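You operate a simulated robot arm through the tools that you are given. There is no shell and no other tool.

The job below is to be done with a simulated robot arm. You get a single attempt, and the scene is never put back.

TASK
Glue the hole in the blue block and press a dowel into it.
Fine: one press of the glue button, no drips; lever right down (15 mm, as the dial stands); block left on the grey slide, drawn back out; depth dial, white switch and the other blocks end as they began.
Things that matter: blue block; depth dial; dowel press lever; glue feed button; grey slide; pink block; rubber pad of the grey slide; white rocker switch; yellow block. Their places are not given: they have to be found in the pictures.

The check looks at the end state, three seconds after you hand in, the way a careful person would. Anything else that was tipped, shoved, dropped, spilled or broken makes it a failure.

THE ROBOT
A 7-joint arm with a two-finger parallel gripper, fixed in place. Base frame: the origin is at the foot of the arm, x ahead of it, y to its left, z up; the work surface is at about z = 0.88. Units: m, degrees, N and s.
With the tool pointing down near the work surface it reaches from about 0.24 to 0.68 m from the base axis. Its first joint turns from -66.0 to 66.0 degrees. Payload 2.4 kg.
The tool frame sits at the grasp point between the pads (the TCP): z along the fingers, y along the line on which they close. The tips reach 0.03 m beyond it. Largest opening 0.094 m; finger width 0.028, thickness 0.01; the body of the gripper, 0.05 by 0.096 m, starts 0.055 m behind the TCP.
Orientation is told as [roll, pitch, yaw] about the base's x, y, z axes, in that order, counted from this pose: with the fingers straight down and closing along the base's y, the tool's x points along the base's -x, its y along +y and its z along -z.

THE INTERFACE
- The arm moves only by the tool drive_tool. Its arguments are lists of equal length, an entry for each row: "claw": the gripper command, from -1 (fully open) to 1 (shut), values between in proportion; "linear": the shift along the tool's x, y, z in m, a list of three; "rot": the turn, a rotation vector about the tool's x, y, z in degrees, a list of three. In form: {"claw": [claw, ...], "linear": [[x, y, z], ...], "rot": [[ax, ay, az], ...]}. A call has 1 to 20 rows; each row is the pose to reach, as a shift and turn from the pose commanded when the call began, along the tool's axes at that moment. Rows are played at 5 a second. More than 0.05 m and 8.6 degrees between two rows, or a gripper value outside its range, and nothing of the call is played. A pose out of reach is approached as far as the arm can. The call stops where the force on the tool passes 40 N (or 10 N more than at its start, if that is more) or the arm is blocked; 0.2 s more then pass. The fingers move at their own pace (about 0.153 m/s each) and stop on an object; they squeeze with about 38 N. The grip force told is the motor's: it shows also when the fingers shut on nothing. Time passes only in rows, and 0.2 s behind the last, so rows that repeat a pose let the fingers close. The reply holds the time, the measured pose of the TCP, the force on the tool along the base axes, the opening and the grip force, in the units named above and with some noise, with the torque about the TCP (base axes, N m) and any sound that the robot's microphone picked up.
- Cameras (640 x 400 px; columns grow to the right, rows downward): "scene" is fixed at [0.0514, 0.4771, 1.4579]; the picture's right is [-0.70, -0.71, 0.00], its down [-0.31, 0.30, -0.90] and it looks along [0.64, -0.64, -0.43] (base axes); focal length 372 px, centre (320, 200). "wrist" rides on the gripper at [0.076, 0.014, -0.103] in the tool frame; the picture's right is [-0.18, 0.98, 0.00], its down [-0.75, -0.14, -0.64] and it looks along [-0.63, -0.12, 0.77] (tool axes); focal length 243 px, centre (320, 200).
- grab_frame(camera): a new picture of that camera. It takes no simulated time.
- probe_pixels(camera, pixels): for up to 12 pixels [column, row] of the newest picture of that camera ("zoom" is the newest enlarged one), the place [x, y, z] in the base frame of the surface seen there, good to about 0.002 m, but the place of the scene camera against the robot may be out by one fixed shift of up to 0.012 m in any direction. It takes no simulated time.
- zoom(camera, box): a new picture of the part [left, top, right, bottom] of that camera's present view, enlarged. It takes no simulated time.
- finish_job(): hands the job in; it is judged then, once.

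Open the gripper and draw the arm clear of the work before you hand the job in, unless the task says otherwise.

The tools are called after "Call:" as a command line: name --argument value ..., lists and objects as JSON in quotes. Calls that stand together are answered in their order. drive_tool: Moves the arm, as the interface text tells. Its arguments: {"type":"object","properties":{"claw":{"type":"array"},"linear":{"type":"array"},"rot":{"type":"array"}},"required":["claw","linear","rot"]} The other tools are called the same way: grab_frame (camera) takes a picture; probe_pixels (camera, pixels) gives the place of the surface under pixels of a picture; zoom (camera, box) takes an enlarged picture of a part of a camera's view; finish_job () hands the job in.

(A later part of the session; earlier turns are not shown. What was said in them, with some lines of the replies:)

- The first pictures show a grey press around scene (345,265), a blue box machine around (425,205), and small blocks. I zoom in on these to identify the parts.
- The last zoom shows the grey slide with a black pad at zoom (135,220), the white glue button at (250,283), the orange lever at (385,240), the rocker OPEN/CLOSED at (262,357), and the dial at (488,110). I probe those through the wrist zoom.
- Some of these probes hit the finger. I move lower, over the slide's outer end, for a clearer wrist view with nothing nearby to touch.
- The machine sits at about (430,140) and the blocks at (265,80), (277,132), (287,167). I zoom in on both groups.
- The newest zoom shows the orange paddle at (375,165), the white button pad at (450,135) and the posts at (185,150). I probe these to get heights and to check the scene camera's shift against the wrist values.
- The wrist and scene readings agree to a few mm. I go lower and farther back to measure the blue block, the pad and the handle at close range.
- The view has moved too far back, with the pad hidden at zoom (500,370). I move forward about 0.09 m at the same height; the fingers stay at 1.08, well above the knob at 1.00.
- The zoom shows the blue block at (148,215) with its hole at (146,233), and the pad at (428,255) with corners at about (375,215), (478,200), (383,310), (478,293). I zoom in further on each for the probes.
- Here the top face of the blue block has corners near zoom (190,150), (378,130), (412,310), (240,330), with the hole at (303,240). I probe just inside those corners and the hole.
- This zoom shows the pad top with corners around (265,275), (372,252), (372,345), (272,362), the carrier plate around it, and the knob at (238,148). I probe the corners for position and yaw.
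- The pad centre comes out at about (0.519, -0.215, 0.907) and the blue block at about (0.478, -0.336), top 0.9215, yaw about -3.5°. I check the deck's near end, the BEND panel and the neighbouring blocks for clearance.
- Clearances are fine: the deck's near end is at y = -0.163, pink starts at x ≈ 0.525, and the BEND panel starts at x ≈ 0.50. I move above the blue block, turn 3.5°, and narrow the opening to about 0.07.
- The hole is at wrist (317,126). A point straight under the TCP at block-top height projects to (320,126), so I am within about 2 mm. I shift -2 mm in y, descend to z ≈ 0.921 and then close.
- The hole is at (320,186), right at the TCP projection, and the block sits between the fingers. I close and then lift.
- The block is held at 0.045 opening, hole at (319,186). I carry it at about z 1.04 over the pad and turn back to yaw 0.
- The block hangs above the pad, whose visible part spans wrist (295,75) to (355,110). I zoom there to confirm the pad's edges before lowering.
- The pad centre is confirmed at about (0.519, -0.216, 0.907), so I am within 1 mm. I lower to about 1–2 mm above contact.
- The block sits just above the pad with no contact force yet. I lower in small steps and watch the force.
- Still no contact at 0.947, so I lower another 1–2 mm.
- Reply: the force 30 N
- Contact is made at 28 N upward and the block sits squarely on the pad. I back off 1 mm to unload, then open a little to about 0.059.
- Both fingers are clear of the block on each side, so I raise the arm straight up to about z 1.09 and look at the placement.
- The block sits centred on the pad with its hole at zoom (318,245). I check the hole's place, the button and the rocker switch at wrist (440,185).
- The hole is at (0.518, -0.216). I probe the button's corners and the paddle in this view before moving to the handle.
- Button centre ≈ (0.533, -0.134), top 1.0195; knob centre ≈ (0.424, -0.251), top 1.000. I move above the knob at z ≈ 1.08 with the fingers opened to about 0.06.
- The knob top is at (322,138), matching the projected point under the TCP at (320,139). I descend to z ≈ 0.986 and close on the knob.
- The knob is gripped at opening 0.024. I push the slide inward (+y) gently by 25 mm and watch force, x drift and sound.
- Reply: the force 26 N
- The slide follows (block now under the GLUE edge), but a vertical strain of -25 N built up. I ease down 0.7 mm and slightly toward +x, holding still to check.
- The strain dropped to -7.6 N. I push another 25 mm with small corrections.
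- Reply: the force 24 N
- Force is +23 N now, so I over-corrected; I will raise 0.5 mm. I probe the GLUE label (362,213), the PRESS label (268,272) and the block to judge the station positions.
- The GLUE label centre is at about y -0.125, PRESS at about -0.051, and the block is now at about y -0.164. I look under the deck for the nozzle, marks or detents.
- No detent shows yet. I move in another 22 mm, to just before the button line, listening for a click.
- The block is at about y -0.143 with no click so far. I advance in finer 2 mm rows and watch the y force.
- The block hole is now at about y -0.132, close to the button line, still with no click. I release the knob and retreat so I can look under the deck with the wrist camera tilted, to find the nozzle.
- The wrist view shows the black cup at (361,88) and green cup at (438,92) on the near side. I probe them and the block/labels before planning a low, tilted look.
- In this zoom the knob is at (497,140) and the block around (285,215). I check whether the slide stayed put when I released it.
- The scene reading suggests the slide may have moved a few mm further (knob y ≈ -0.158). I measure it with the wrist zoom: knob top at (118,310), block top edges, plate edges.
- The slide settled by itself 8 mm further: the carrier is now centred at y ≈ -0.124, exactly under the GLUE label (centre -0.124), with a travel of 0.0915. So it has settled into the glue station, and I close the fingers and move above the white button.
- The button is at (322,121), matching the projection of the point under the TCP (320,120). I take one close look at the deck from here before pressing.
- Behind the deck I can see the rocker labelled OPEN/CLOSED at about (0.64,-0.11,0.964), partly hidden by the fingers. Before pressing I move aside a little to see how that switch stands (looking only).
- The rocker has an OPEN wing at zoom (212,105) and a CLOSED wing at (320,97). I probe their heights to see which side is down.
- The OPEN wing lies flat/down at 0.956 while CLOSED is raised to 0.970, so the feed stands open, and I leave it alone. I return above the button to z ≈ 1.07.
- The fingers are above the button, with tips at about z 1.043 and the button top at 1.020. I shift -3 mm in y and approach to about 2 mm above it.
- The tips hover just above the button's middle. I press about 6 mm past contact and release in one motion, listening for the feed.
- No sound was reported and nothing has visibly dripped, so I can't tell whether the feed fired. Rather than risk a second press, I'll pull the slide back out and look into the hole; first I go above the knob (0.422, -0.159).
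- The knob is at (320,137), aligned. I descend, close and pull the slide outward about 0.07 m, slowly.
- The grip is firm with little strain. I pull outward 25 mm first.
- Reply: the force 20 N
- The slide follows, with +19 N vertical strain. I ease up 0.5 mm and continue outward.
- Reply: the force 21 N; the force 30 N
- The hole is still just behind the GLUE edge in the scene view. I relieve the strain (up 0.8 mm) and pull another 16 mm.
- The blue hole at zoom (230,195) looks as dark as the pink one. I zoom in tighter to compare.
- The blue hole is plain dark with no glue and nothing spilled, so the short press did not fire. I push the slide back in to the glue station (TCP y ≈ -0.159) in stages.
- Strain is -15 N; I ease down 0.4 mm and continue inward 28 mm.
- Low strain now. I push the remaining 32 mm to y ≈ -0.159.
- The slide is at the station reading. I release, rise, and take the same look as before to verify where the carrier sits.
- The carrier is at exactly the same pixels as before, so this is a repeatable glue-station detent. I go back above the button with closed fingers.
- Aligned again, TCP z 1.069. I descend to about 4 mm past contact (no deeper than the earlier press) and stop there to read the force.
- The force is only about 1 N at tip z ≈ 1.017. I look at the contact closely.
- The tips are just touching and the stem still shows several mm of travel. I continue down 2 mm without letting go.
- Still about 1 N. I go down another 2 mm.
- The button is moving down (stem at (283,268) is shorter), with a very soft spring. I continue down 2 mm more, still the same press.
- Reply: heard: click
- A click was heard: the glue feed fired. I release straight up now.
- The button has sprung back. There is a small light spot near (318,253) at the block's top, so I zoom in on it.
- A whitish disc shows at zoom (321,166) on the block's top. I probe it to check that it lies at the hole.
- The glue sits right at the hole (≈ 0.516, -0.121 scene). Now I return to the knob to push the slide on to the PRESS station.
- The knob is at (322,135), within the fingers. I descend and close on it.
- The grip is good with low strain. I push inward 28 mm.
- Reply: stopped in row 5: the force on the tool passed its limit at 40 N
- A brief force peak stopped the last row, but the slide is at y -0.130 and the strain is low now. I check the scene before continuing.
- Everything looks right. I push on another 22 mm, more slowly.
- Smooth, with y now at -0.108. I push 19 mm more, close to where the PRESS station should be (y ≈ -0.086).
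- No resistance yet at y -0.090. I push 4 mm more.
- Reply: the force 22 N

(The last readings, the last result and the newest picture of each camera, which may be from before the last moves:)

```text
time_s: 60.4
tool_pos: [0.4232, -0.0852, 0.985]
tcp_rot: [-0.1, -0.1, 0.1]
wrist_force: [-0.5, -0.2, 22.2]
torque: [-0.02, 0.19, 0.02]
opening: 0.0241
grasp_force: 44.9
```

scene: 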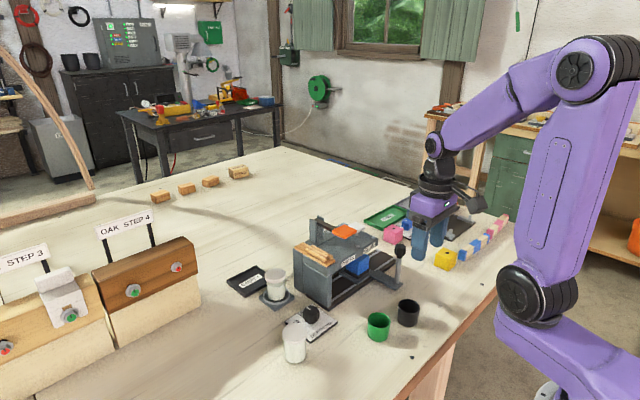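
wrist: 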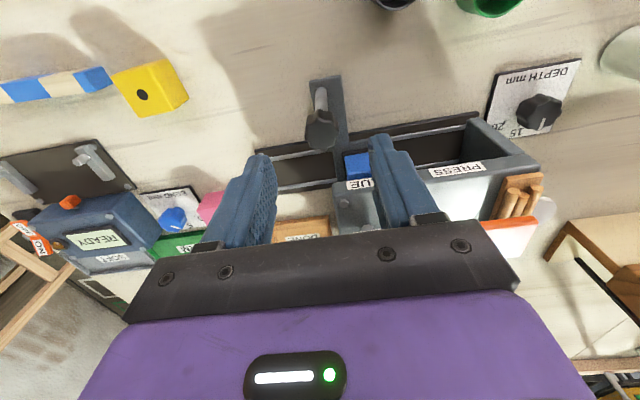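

The station reading is y -0.085. I relieve the strain, release, rise and look to see where the carrier settles.

Call:
drive_tool --claw '[1, 0.4, 0.1, -0.25, -0.25, -0.25, -0.25, -0.25, -0.25, -0.25]' --linear '[[0, 0, -0.0005], [0, 0, -0.0005], [0, 0, -0.0005], [0, 0, -0.0005], [0, 0, -0.02], [0, 0, -0.05], [0.02, 0, -0.08], [0.06, 0.01, -0.08], [0.08, 0.02, -0.08], [0.08, 0.032, -0.08]]' --rot '[[0, 0, 0], [0, 0, 0], [0, 0, 0], [0, 0, 0], [0, 0, 0], [0, 0, 0], [0, 0, 0], [0, 0, 0], [0, 0, 0], [0, 0, 0]]'

Call:
grab_frame --camera "wrist"

Call:
zoom --camera "wrist" --box '[270, 130, 450, 240]'

Call:
zoom --camera "scene" --box '[290, 200, 410, 300]'

```text
time_s: 62.6
tool_pos: [0.3432, -0.053, 1.0637]
tcp_rot: [0.1, 0.0, 0.0]
wrist_force: [-0.4, -0.2, 0.5]
torque: [-0.01, 0.0, 0.0]
opening: 0.0586
grasp_force: 0.2
```

```text
taken
```

wrist: 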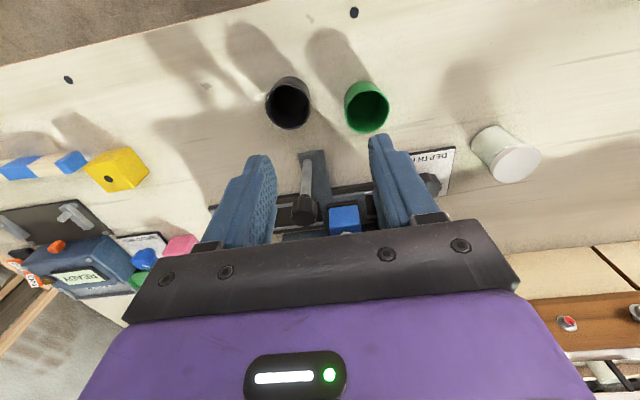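

```text
3.56 times, centred on (360, 185) of wrist
```

zoom: 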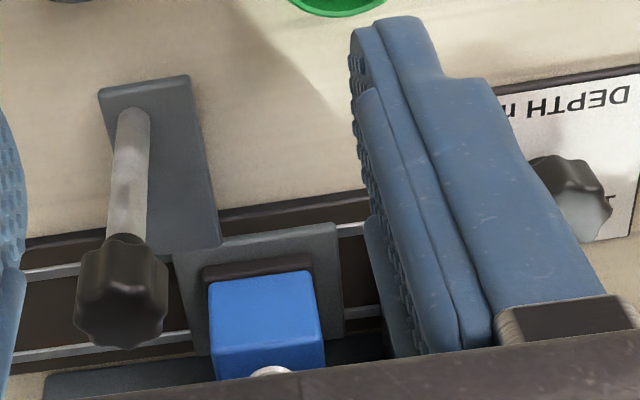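

```text
4.00 times, centred on (350, 250) of scene
```

zoom: 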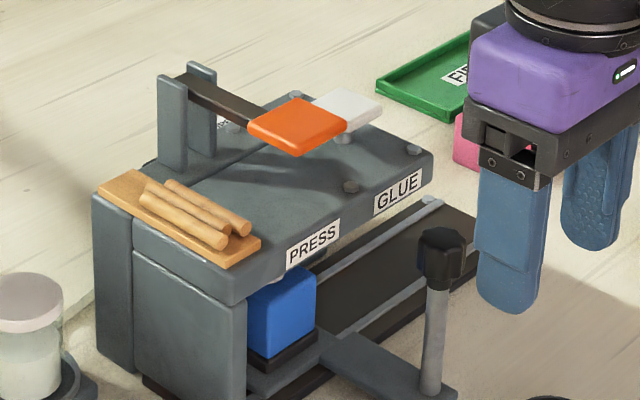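

The glue is visible in the hole at wrist zoom (270,370). I probe the carrier edges and knob; the newest zoom is the scene one, so I re-zoom the wrist view first.

Call:
zoom --camera "wrist" --box '[270, 130, 450, 240]'

Call:
probe_pixels --camera "zoom" --pixels '[[122, 318], [85, 295], [160, 300], [183, 265], [335, 232], [340, 320], [218, 350], [315, 345], [265, 265], [270, 370], [300, 290], [237, 300]]'

```text
3.56 times, centred on (360, 185) of wrist
```

zoom: 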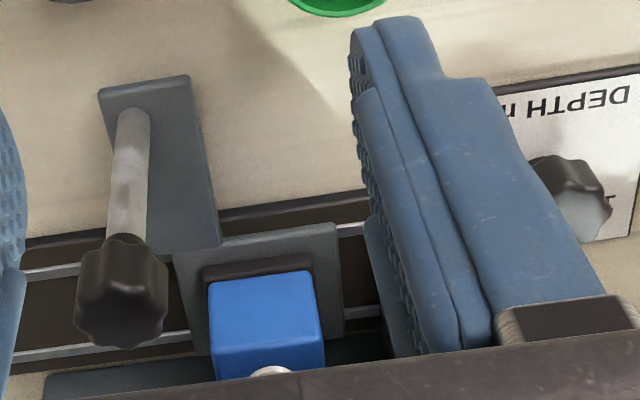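

```text
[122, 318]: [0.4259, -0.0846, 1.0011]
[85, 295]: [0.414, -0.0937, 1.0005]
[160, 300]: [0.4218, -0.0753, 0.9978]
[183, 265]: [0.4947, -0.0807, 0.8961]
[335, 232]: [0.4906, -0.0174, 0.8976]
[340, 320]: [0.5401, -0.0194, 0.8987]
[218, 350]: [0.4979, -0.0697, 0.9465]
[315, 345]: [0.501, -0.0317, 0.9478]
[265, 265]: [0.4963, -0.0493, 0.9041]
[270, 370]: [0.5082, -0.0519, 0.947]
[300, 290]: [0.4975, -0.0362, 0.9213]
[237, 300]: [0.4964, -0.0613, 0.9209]
```

The carrier is centred at y ≈ -0.049, right under the PRESS label and lever, and the glue shows in the hole. Now I close the fingers and go above the orange paddle (0.497, -0.050, top 1.057).

Call:
drive_tool --claw '[0, 0.5, 1, 1, 1, 1, 1]' --linear '[[0, 0, -0.04], [0, 0.001, -0.065], [-0.04, 0.002, -0.065], [-0.08, 0.003, -0.065], [-0.12, 0.003, -0.065], [-0.152, 0.003, -0.065], [-0.152, 0.003, -0.065]]' --rot '[[0, 0, 0], [0, 0, 0], [0, 0, 0], [0, 0, 0], [0, 0, 0], [0, 0, 0], [0, 0, 0]]'

Call:
grab_frame --camera "wrist"

Call:
zoom --camera "scene" --box '[280, 180, 400, 280]'

```text
time_s: 64.2
tool_pos: [0.4947, -0.0524, 1.1305]
tcp_rot: [0.2, -0.1, 0.1]
wrist_force: [0.2, -0.4, 0.8]
torque: [-0.01, 0.05, 0.01]
opening: 0.0
grasp_force: 32.7
```

```text
taken
```

wrist: 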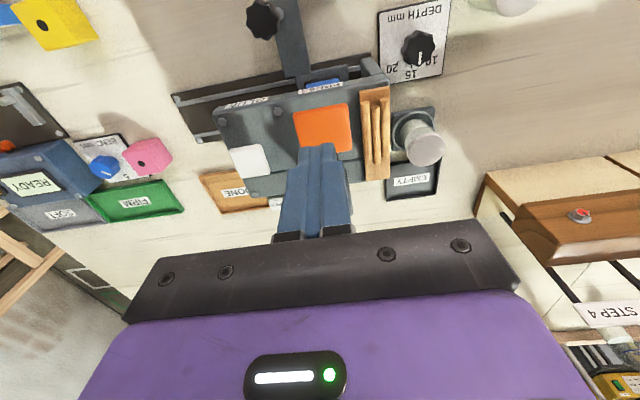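

```text
4.00 times, centred on (340, 230) of scene
```

zoom: 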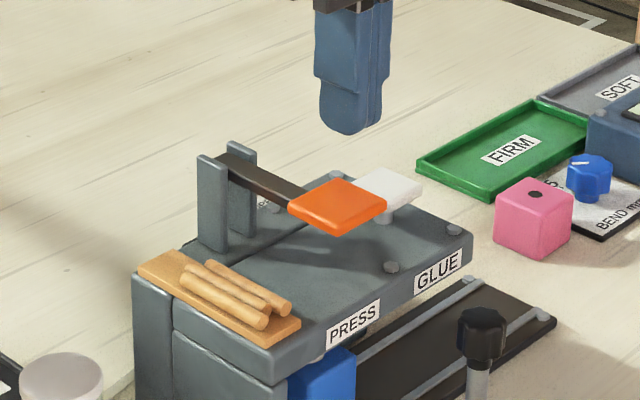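

The paddle centre is at (322,128), matching the TCP's projection (320,129). I descend to just above it.

Call:
drive_tool --claw '[1, 1, 1, 1]' --linear '[[-0.001, 0.002, 0.015], [-0.001, 0.002, 0.03], [-0.001, 0.002, 0.039], [-0.001, 0.002, 0.039]]' --rot '[[0, 0, 0], [0, 0, 0], [0, 0, 0], [0, 0, 0]]'

Call:
zoom --camera "scene" --box '[300, 190, 390, 260]'

```text
time_s: 65.2
tool_pos: [0.495, -0.0499, 1.0908]
tcp_rot: [0.1, 0.0, 0.1]
wrist_force: [0.0, -0.2, 0.0]
torque: [0.01, -0.01, 0.0]
opening: 0.0
grasp_force: 33.2
```

```text
5.71 times, centred on (345, 225) of scene
```

zoom: 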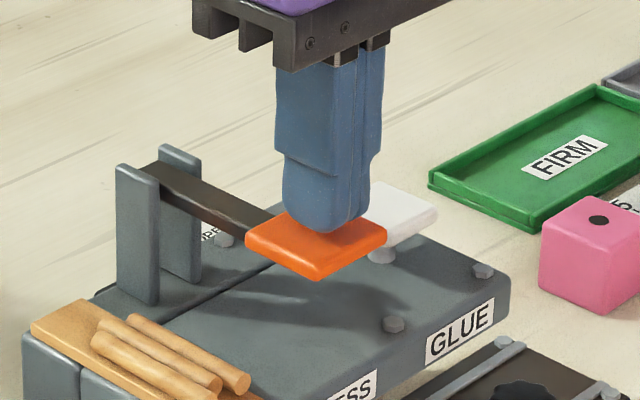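

Fingers are centred above the paddle. I press down in 3 mm rows for about 15 mm and read the force.

Call:
drive_tool --claw '[1, 1, 1, 1, 1, 1]' --linear '[[0, 0, 0.003], [0, 0, 0.006], [0, 0, 0.009], [0, 0, 0.012], [0, 0, 0.015], [0, 0, 0.015]]' --rot '[[0, 0, 0], [0, 0, 0], [0, 0, 0], [0, 0, 0], [0, 0, 0], [0, 0, 0]]'

Call:
zoom --camera "scene" --box '[300, 190, 390, 260]'

```text
time_s: 66.6
tool_pos: [0.4954, -0.0485, 1.0766]
tcp_rot: [0.1, -0.1, 0.1]
wrist_force: [-0.3, 0.5, 3.4]
torque: [0.04, -0.04, -0.02]
opening: 0.0
grasp_force: 33.0
```

```text
5.71 times, centred on (345, 225) of scene
```

zoom: 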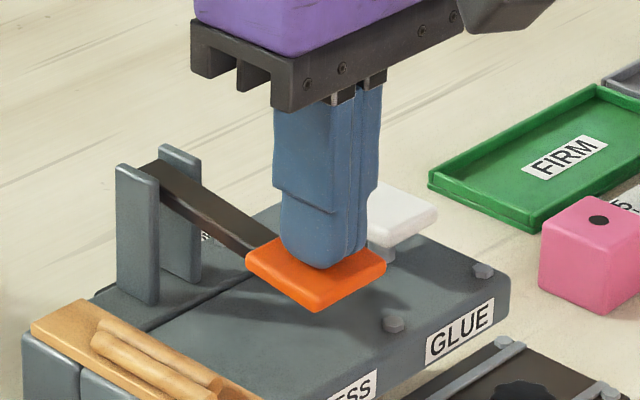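

The lever is turning down with about 3 N. I continue another 12 mm.

Call:
drive_tool --claw '[1, 1, 1, 1, 1]' --linear '[[0, 0, 0.003], [0, 0, 0.006], [0, 0, 0.009], [0, 0, 0.012], [0, 0, 0.012]]' --rot '[[0, 0, 0], [0, 0, 0], [0, 0, 0], [0, 0, 0], [0, 0, 0]]'

Call:
zoom --camera "scene" --box '[300, 190, 390, 260]'

```text
time_s: 67.8
tool_pos: [0.4952, -0.0482, 1.0629]
tcp_rot: [0.0, 0.0, 0.0]
wrist_force: [0.2, -1.3, 2.7]
torque: [-0.04, -0.06, -0.02]
opening: 0.0
grasp_force: 32.6
```

```text
5.71 times, centred on (345, 225) of scene
```

zoom: 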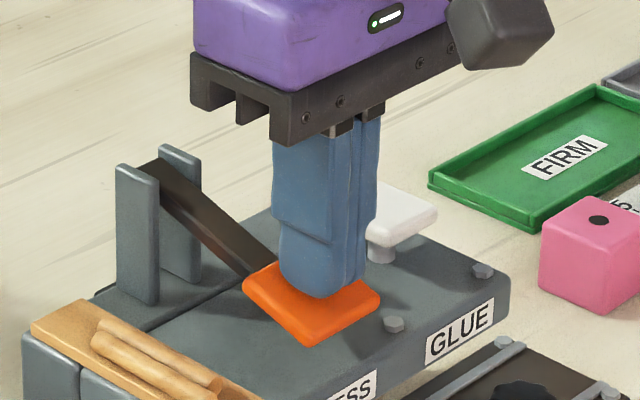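

The paddle is tilting down steadily, with fingers still on it. I continue another 12 mm.

Call:
drive_tool --claw '[1, 1, 1, 1, 1]' --linear '[[0, 0, 0.003], [-0.001, 0, 0.006], [-0.001, 0, 0.009], [-0.001, 0, 0.012], [-0.001, 0, 0.012]]' --rot '[[0, 0, 0], [0, 0, 0], [0, 0, 0], [0, 0, 0], [0, 0, 0]]'

Call:
zoom --camera "scene" --box '[300, 190, 390, 260]'

```text
time_s: 68.5
tool_pos: [0.4949, -0.0487, 1.0596]
tcp_rot: [0.0, 0.0, 0.0]
wrist_force: [-9.0, 2.0, 13.0]
torque: [0.1, 0.08, 0.0]
opening: 0.0
grasp_force: 33.8
stopped in row 3: the force on the tool passed its limit at 45 N (the readings are from after the stop); the commanded pose is now the measured one
```

```text
5.71 times, centred on (345, 225) of scene
```

zoom: 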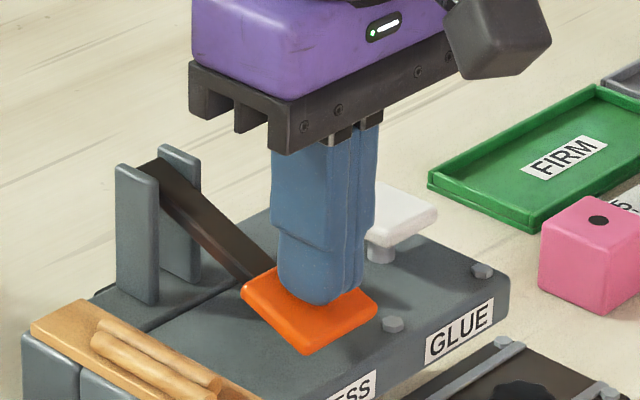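

The press stopped on a hard force peak (45 N) at tip z ≈ 1.03. I probe the paddle to see whether it is right down.

Call:
probe_pixels --camera "zoom" --pixels '[[308, 340], [370, 305], [255, 290], [265, 275], [310, 315], [230, 250], [170, 185], [340, 365]]'

Call:
drive_tool --claw '[1, 1, 1]' --linear '[[0, 0, 0.001], [0, 0, 0.002], [0, 0, 0.002]]' --rot '[[0, 0, 0], [0, 0, 0], [0, 0, 0]]'

Call:
grab_frame --camera "scene"

```text
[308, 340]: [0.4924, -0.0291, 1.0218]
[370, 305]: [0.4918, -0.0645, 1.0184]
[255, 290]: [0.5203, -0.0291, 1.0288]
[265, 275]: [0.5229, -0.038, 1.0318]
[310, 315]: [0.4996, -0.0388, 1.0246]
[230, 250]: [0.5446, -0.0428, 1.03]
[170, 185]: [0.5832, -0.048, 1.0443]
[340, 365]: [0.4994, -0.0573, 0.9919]
```

```text
time_s: 69.1
tool_pos: [0.4965, -0.0491, 1.0602]
tcp_rot: [0.0, -0.1, 0.0]
wrist_force: [-8.4, 0.8, 12.0]
torque: [0.05, 0.06, -0.01]
opening: 0.0
grasp_force: 33.0
stopped in row 2: the force on the tool passed its limit at 42 N (the readings are from after the stop); the commanded pose is now the measured one
```

```text
taken
```

scene: 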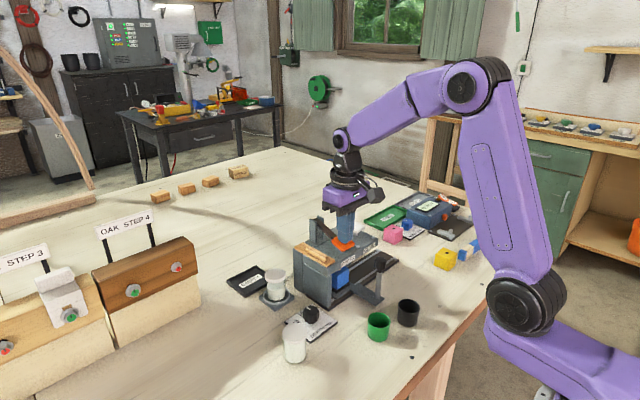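

It is a stiff stop at the same height twice. To be sure it is right down, I apply a gentler sustained push just under the limit.

Call:
drive_tool --claw '[1, 1, 1, 1]' --linear '[[0, 0, 0.0003], [0, 0, 0.0006], [0, 0, 0.0006], [0, 0, 0.0006]]' --rot '[[0, 0, 0], [0, 0, 0], [0, 0, 0], [0, 0, 0]]'

Call:
zoom --camera "scene" --box '[300, 190, 390, 260]'

Call:
zoom --camera "scene" --box '[310, 245, 380, 300]'

```text
time_s: 70.1
tool_pos: [0.4965, -0.0492, 1.06]
tcp_rot: [-0.1, 0.0, 0.1]
wrist_force: [-8.0, 1.2, 11.3]
torque: [0.04, 0.1, -0.01]
opening: 0.0
grasp_force: 33.1
stopped in row 4: the force on the tool passed its limit at 40 N (the readings are from after the stop); the commanded pose is now the measured one
```

```text
5.71 times, centred on (345, 225) of scene
```

zoom: 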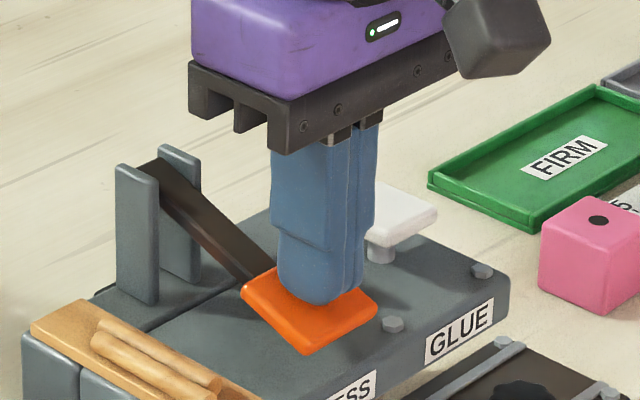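

```text
7.27 times, centred on (345, 272) of scene
```

zoom: 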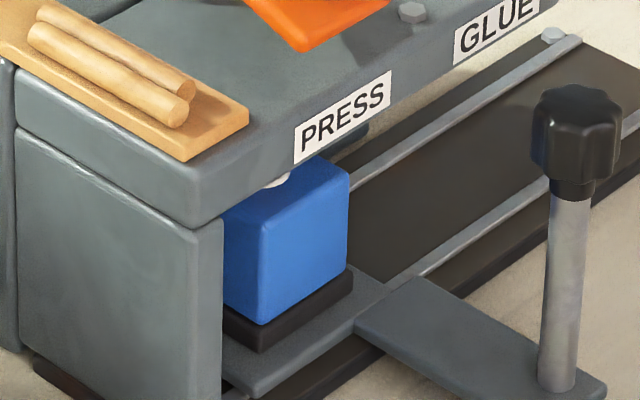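

The rack now shows only two dowels (three before), so a dowel was taken, and the lever has hit its stop three times. I release the lever upward slowly.

Call:
drive_tool --claw '[1, 1, 1, 1, 1, 1, 1]' --linear '[[0, 0, -0.005], [0, 0, -0.01], [0, 0, -0.016], [0, 0, -0.022], [0, 0, -0.03], [0, 0, -0.045], [0, 0, -0.065]]' --rot '[[0, 0, 0], [0, 0, 0], [0, 0, 0], [0, 0, 0], [0, 0, 0], [0, 0, 0], [0, 0, 0]]'

Call:
zoom --camera "scene" --box '[285, 195, 405, 295]'

Call:
grab_frame --camera "wrist"

```text
time_s: 71.7
tool_pos: [0.496, -0.0476, 1.1241]
tcp_rot: [-0.1, 0.2, 0.1]
wrist_force: [-1.3, 1.2, -0.2]
torque: [0.0, 0.0, 0.0]
opening: 0.0
grasp_force: 32.9
```

```text
4.00 times, centred on (345, 245) of scene
```

zoom: 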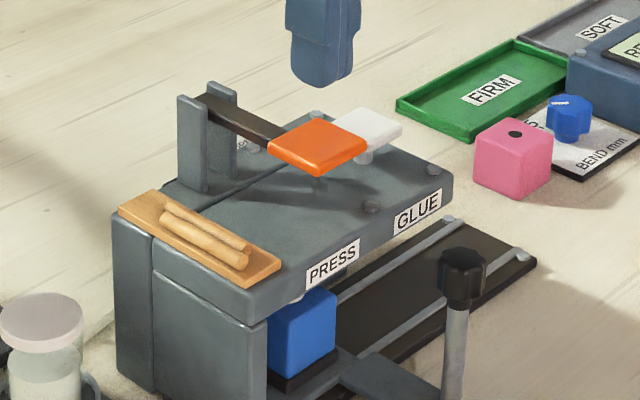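

```text
taken
```

wrist: 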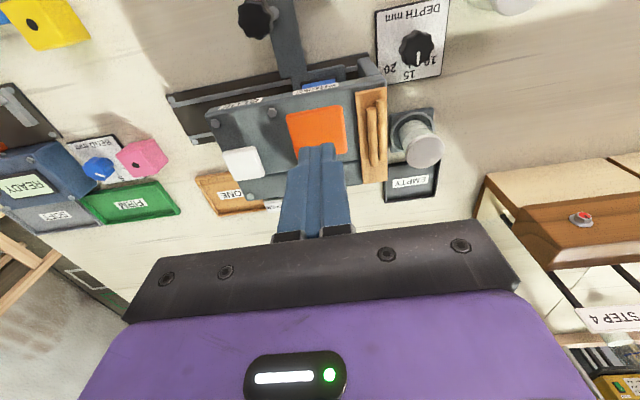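

The lever is back up. Now I return to the knob at about (0.423, -0.085) with open fingers.

Call:
drive_tool --claw '[1, 0.5, 0, -0.25, -0.25]' --linear '[[0.035, -0.018, 0], [0.0725, -0.037, 0], [0.0725, -0.037, 0.035], [0.0725, -0.037, 0.063], [0.0725, -0.037, 0.063]]' --rot '[[0, 0, 0], [0, 0, 0], [0, 0, 0], [0, 0, 0], [0, 0, 0]]'

Call:
grab_frame --camera "wrist"

Call:
zoom --camera "scene" --box '[310, 245, 380, 300]'

```text
time_s: 72.9
tool_pos: [0.4221, -0.0859, 1.0623]
tcp_rot: [0.0, -0.1, 0.1]
wrist_force: [1.1, 0.4, -0.1]
torque: [-0.02, -0.01, 0.03]
opening: 0.0589
grasp_force: 0.1
```

```text
taken
```

wrist: 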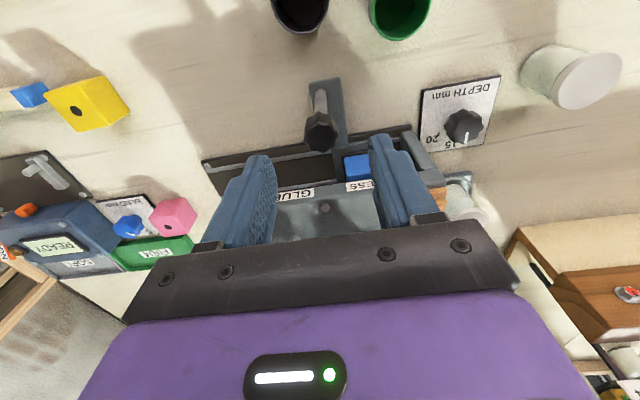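

```text
7.27 times, centred on (345, 272) of scene
```

zoom: 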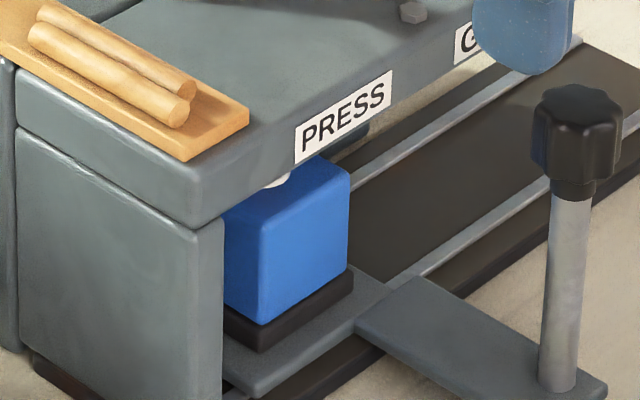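

The knob is at (321,133) between the fingers. I descend and grip it.

Call:
drive_tool --claw '[-0.25, -0.25, -0.25, -0.25, 0.2, 0.6, 1.0, 1.0, 1.0]' --linear '[[-0.001, 0.001, 0.025], [-0.001, 0.001, 0.05], [-0.001, 0.001, 0.077], [-0.001, 0.001, 0.077], [-0.001, 0.001, 0.077], [-0.001, 0.001, 0.077], [-0.001, 0.001, 0.077], [-0.001, 0.001, 0.077], [-0.001, 0.001, 0.077]]' --rot '[[0, 0, 0], [0, 0, 0], [0, 0, 0], [0, 0, 0], [0, 0, 0], [0, 0, 0], [0, 0, 0], [0, 0, 0], [0, 0, 0]]'

```text
time_s: 74.9
tool_pos: [0.4243, -0.0841, 0.9829]
tcp_rot: [0.0, 0.0, 0.0]
wrist_force: [-0.6, -10.6, -11.6]
torque: [-0.07, -0.29, -0.03]
opening: 0.0241
grasp_force: 44.6
```

Gripped. I draw the slide out 25 mm to begin.

Call:
drive_tool --claw '[1, 1, 1, 1, 1]' --linear '[[0, -0.004, 0.0003], [0, -0.011, 0.0003], [0, -0.018, 0.0003], [0, -0.025, 0.0003], [0, -0.025, 0.0003]]' --rot '[[0, 0, 0], [0, 0, 0], [0, 0, 0], [0, 0, 0], [0, 0, 0]]'

```text
time_s: 76.1
tool_pos: [0.4242, -0.1076, 0.9829]
tcp_rot: [0.1, 0.0, -0.1]
wrist_force: [-12.5, 0.1, -8.4]
torque: [0.0, 0.32, 0.14]
opening: 0.0243
grasp_force: 45.4
```

The slide follows. I ease 0.3 mm toward -x and pull another 25 mm.

Call:
drive_tool --claw '[1, 1, 1, 1, 1]' --linear '[[0.0004, -0.005, 0.0002], [0.0004, -0.012, 0.0002], [0.0004, -0.019, 0.0002], [0.0004, -0.025, 0.0002], [0.0004, -0.025, 0.0002]]' --rot '[[0, 0, 0], [0, 0, 0], [0, 0, 0], [0, 0, 0], [0, 0, 0]]'

Call:
zoom --camera "scene" --box '[310, 210, 420, 300]'

```text
time_s: 77.3
tool_pos: [0.424, -0.1343, 0.9841]
tcp_rot: [0.0, 0.1, 0.0]
wrist_force: [-9.1, -0.4, -18.4]
torque: [0.01, -0.86, -0.01]
opening: 0.0243
grasp_force: 45.1
```

```text
4.44 times, centred on (365, 255) of scene
```

zoom: 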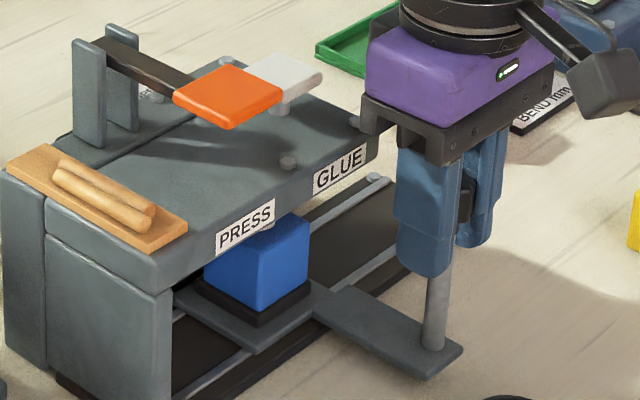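

It is moving well. I correct the strain (down 0.5 mm) and pull another 28 mm.

Call:
drive_tool --claw '[1, 1, 1, 1, 1]' --linear '[[0.0003, -0.004, 0.0005], [0.0003, -0.012, 0.0005], [0.0003, -0.02, 0.0005], [0.0003, -0.028, 0.0005], [0.0003, -0.028, 0.0005]]' --rot '[[0, 0, 0], [0, 0, 0], [0, 0, 0], [0, 0, 0], [0, 0, 0]]'

Call:
drive_tool --claw '[1, 1]' --linear '[[0, -0.001, 0], [0, -0.002, 0]]' --rot '[[0, 0, 0], [0, 0, 0]]'

```text
time_s: 78.5
tool_pos: [0.4249, -0.1627, 0.983]
tcp_rot: [0.0, 0.1, 0.0]
wrist_force: [-9.1, 1.0, -18.3]
torque: [-0.04, -0.62, 0.07]
opening: 0.0245
grasp_force: 45.2
```

```text
time_s: 79.1
tool_pos: [0.4243, -0.1646, 0.9838]
tcp_rot: [0.0, 0.0, 0.1]
wrist_force: [-3.4, 0.8, -3.6]
torque: [0.06, 1.33, 0.03]
opening: 0.0242
grasp_force: 44.8
```

Strain is small now at y -0.165. I pull 28 mm more.

Call:
drive_tool --claw '[1, 1, 1, 1, 1]' --linear '[[0.0001, -0.005, 0.0001], [0.0001, -0.012, 0.0001], [0.0001, -0.02, 0.0001], [0.0001, -0.028, 0.0001], [0.0001, -0.028, 0.0001]]' --rot '[[0, 0, 0], [0, 0, 0], [0, 0, 0], [0, 0, 0], [0, 0, 0]]'

```text
time_s: 80.3
tool_pos: [0.4249, -0.1933, 0.9843]
tcp_rot: [0.1, -0.2, 0.0]
wrist_force: [-5.9, 0.0, 11.2]
torque: [0.01, 0.26, 0.07]
opening: 0.0242
grasp_force: 45.1
```

I continue outward 28 mm, easing up slightly.

Call:
drive_tool --claw '[1, 1, 1, 1, 1]' --linear '[[0.0002, -0.005, -0.0003], [0.0002, -0.012, -0.0003], [0.0002, -0.02, -0.0003], [0.0002, -0.028, -0.0003], [0.0002, -0.028, -0.0003]]' --rot '[[0, 0, 0], [0, 0, 0], [0, 0, 0], [0, 0, 0], [0, 0, 0]]'

Call:
zoom --camera "scene" --box '[340, 210, 430, 280]'

```text
time_s: 81.5
tool_pos: [0.4254, -0.2204, 0.9846]
tcp_rot: [0.0, 0.1, 0.1]
wrist_force: [-2.9, 0.9, -3.1]
torque: [0.05, -0.27, -0.01]
opening: 0.0241
grasp_force: 45.2
```

```text
5.71 times, centred on (385, 245) of scene
```

zoom: 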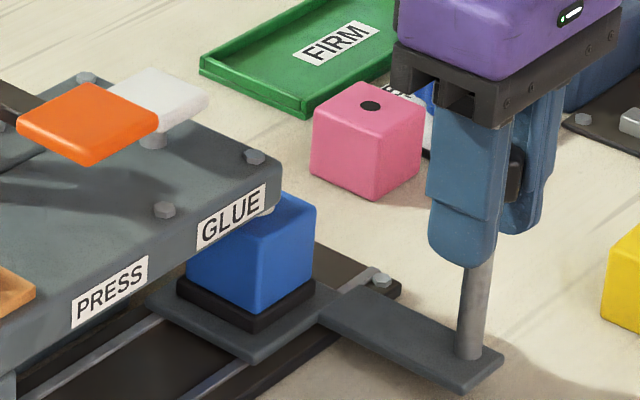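

Nearly out. I draw it the remaining 30 mm to its starting place (y ≈ -0.2505).

Call:
drive_tool --claw '[1, 1, 1, 1, 1, 1]' --linear '[[0.0001, -0.006, 0.0], [0.0001, -0.013, 0.0], [0.0001, -0.02, 0.0], [0.0001, -0.026, 0.0], [0.0001, -0.03, 0.0], [0.0001, -0.03, 0.0]]' --rot '[[0, 0, 0], [0, 0, 0], [0, 0, 0], [0, 0, 0], [0, 0, 0], [0, 0, 0]]'

Call:
zoom --camera "scene" --box '[360, 215, 430, 270]'

```text
time_s: 82.9
tool_pos: [0.4251, -0.2503, 0.9842]
tcp_rot: [0.1, 0.0, 0.1]
wrist_force: [-3.7, 7.6, 6.8]
torque: [0.11, 0.02, -0.03]
opening: 0.0244
grasp_force: 45.6
```

```text
7.27 times, centred on (395, 242) of scene
```

zoom: 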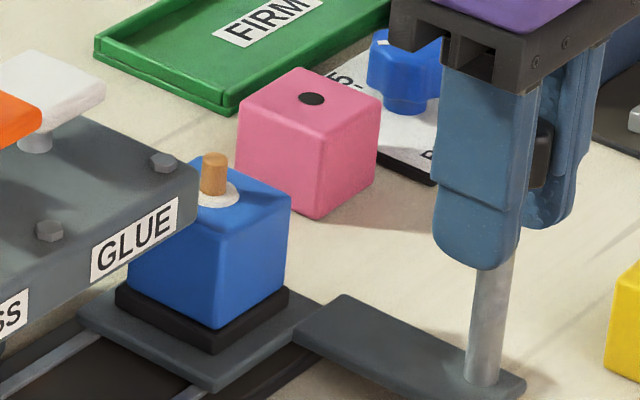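

The dowel stands in the blue block with a neat white glue ring at zoom (215,180), and the slide is against its outer stop (7.6 N). I release the knob and rise, then inspect.

Call:
drive_tool --claw '[1, 0.4, 0.1, -0.25, -0.25, -0.25, -0.25, -0.25, -0.25]' --linear '[[0, 0.0002, 0], [0, 0.0002, 0], [0, 0.0002, 0], [0, 0.0002, 0], [0, 0.0002, -0.02], [0, 0.0002, -0.05], [0, 0, -0.09], [0, 0, -0.12], [0, 0, -0.12]]' --rot '[[0, 0, 0], [0, 0, 0], [0, 0, 0], [0, 0, 0], [0, 0, 0], [0, 0, 0], [0, 0, 0], [0, 0, 0], [0, 0, 0]]'

Call:
grab_frame --camera "wrist"

Call:
grab_frame --camera "scene"

Call:
zoom --camera "scene" --box '[365, 225, 415, 265]'

```text
time_s: 84.9
tool_pos: [0.4256, -0.2507, 1.1028]
tcp_rot: [0.0, -0.1, 0.0]
wrist_force: [0.8, 0.9, 0.1]
torque: [0.03, -0.02, 0.0]
opening: 0.0588
grasp_force: 0.1
```

```text
taken
```

wrist: 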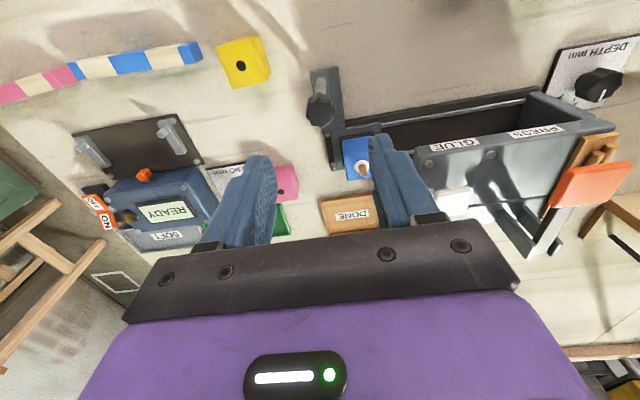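

```text
taken
```

scene: 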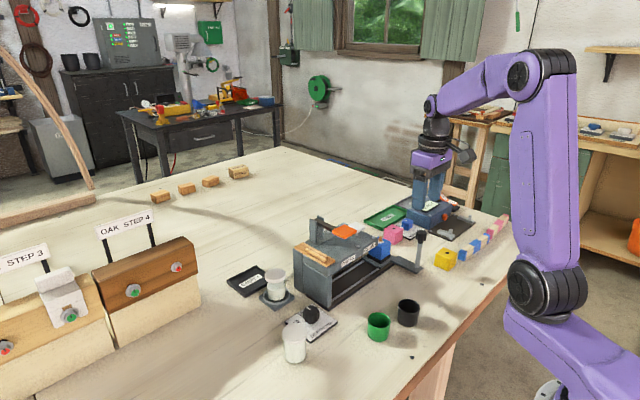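

```text
10.00 times, centred on (390, 245) of scene
```

zoom: 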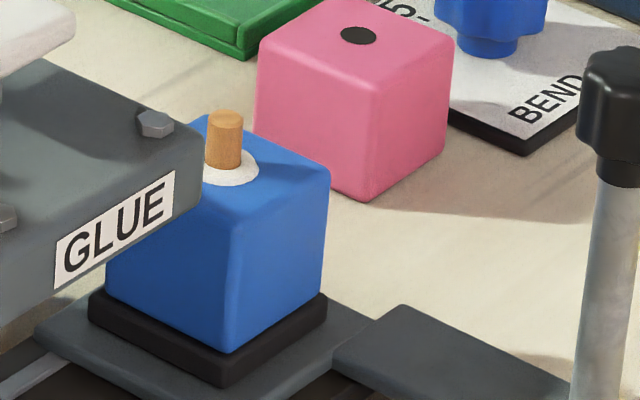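

The dowel stands upright in the block with the glue bead only around it. I measure the dowel's top and the slide's rest position.

Call:
probe_pixels --camera "zoom" --pixels '[[225, 118], [222, 150], [245, 172], [300, 185], [215, 178], [260, 165], [605, 65]]'

Call:
zoom --camera "wrist" --box '[300, 60, 400, 200]'

Call:
zoom --camera "scene" --box '[225, 210, 385, 350]'

```text
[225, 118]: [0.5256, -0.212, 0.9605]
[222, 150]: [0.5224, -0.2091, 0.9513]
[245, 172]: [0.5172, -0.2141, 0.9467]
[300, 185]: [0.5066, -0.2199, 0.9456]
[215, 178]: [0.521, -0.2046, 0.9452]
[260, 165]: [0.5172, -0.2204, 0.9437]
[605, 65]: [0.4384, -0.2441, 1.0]
```

```text
2.86 times, centred on (350, 130) of wrist
```

zoom: 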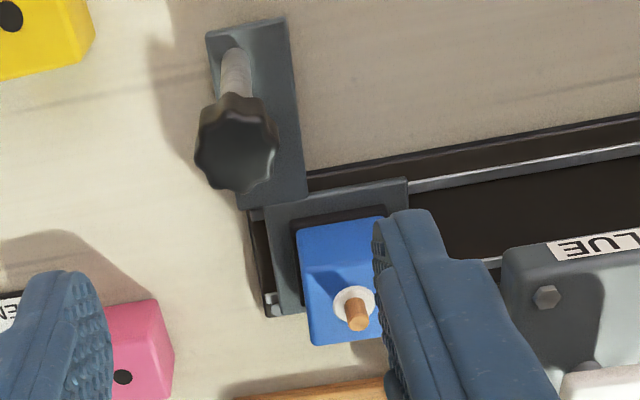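

```text
2.86 times, centred on (305, 280) of scene
```

zoom: 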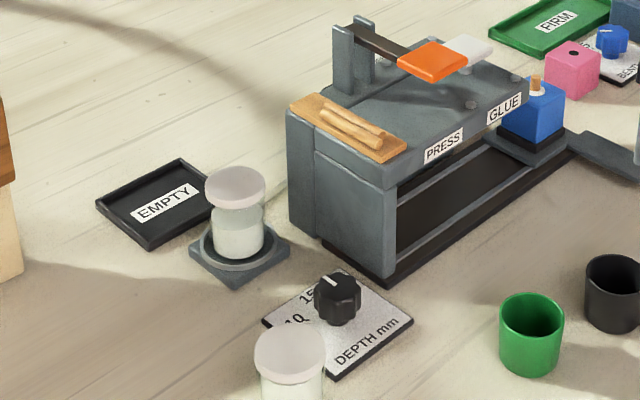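

The dowel protrudes about 15 mm above the block, the dial still points to 15, and the slide is out with the other blocks untouched. I open the gripper and draw the arm up and clear.

Call:
drive_tool --claw '[-0.25, -0.5, -1, -1, -1, -1, -1]' --linear '[[0, 0, -0.04], [0, 0, -0.08], [0.01, 0.02, -0.12], [0.02, 0.04, -0.15], [0.03, 0.06, -0.18], [0.036, 0.085, -0.196], [0.036, 0.085, -0.196]]' --rot '[[0, 0, 0], [0, 0, 0], [0, 0, 0], [0, 0, 0], [0, 0, 0], [0, 0, 0], [0, 0, 0]]'

Call:
grab_frame --camera "wrist"

Call:
zoom --camera "wrist" --box '[110, 40, 500, 220]'

Call:
zoom --camera "scene" --box '[280, 180, 520, 330]'

```text
time_s: 86.5
tool_pos: [0.3905, -0.1663, 1.3005]
tcp_rot: [0.0, 0.0, 0.0]
wrist_force: [-0.1, -0.4, -0.2]
torque: [0.01, -0.02, 0.01]
opening: 0.094
grasp_force: 0.0
```

```text
taken
```

wrist: 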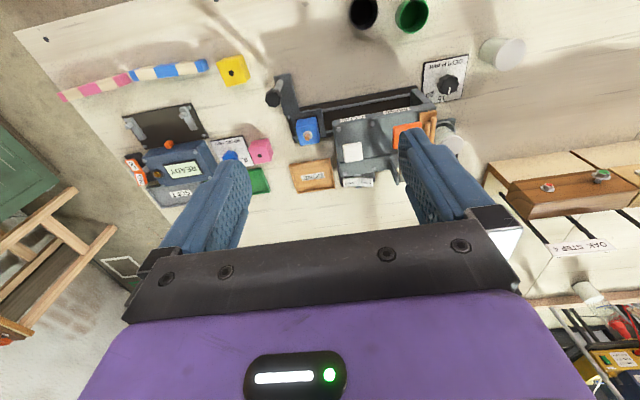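

```text
1.64 times, centred on (305, 130) of wrist
```

zoom: 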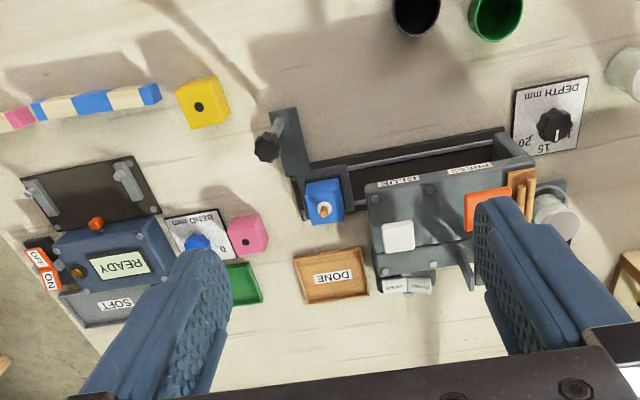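

```text
2.67 times, centred on (400, 255) of scene
```

zoom: 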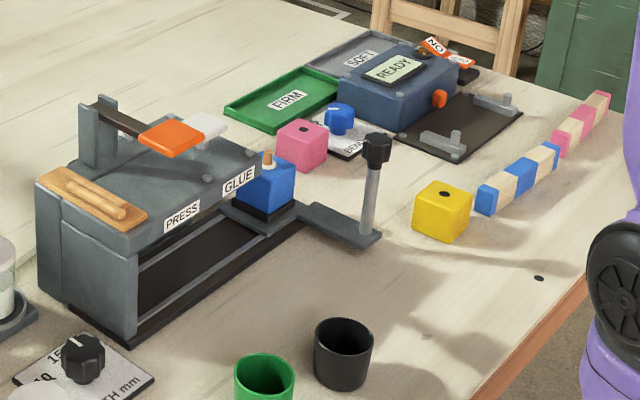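

Everything is in order. The blue block with its dowel and glue sits on the drawn-out slide, the dial and switch are unchanged, the other blocks are in place, and the arm is clear with the gripper open. I hand the job in.

Call:
finish_job

```text
The job is handed in.
```

The blue block is glued, has a dowel pressed into it, and sits on the grey slide, which is drawn back out. I have handed the job in, but no verdict has come back yet.

- **Glue:** My first press was too shallow to fire the feed. I drew the slide out to check, and the hole was still dry. I pushed it back to the glue position and pressed until it clicked. Glue showed only at the hole, with no drips seen. If the check counts every touch of the button rather than every feed, that first press could count against "one press".
- **Dowel:** I pushed the lever down to a hard stop and tested it three times at about 40 N. The dowel rack went from three to two. The dowel stands upright, about 15 mm above the block, but I couldn't measure how deep it sits in the hole.
- **Left as found:** The depth dial still points to 15. I never touched the white switch, which stands at open, or the pink and yellow blocks. The arm is clear with the gripper open.
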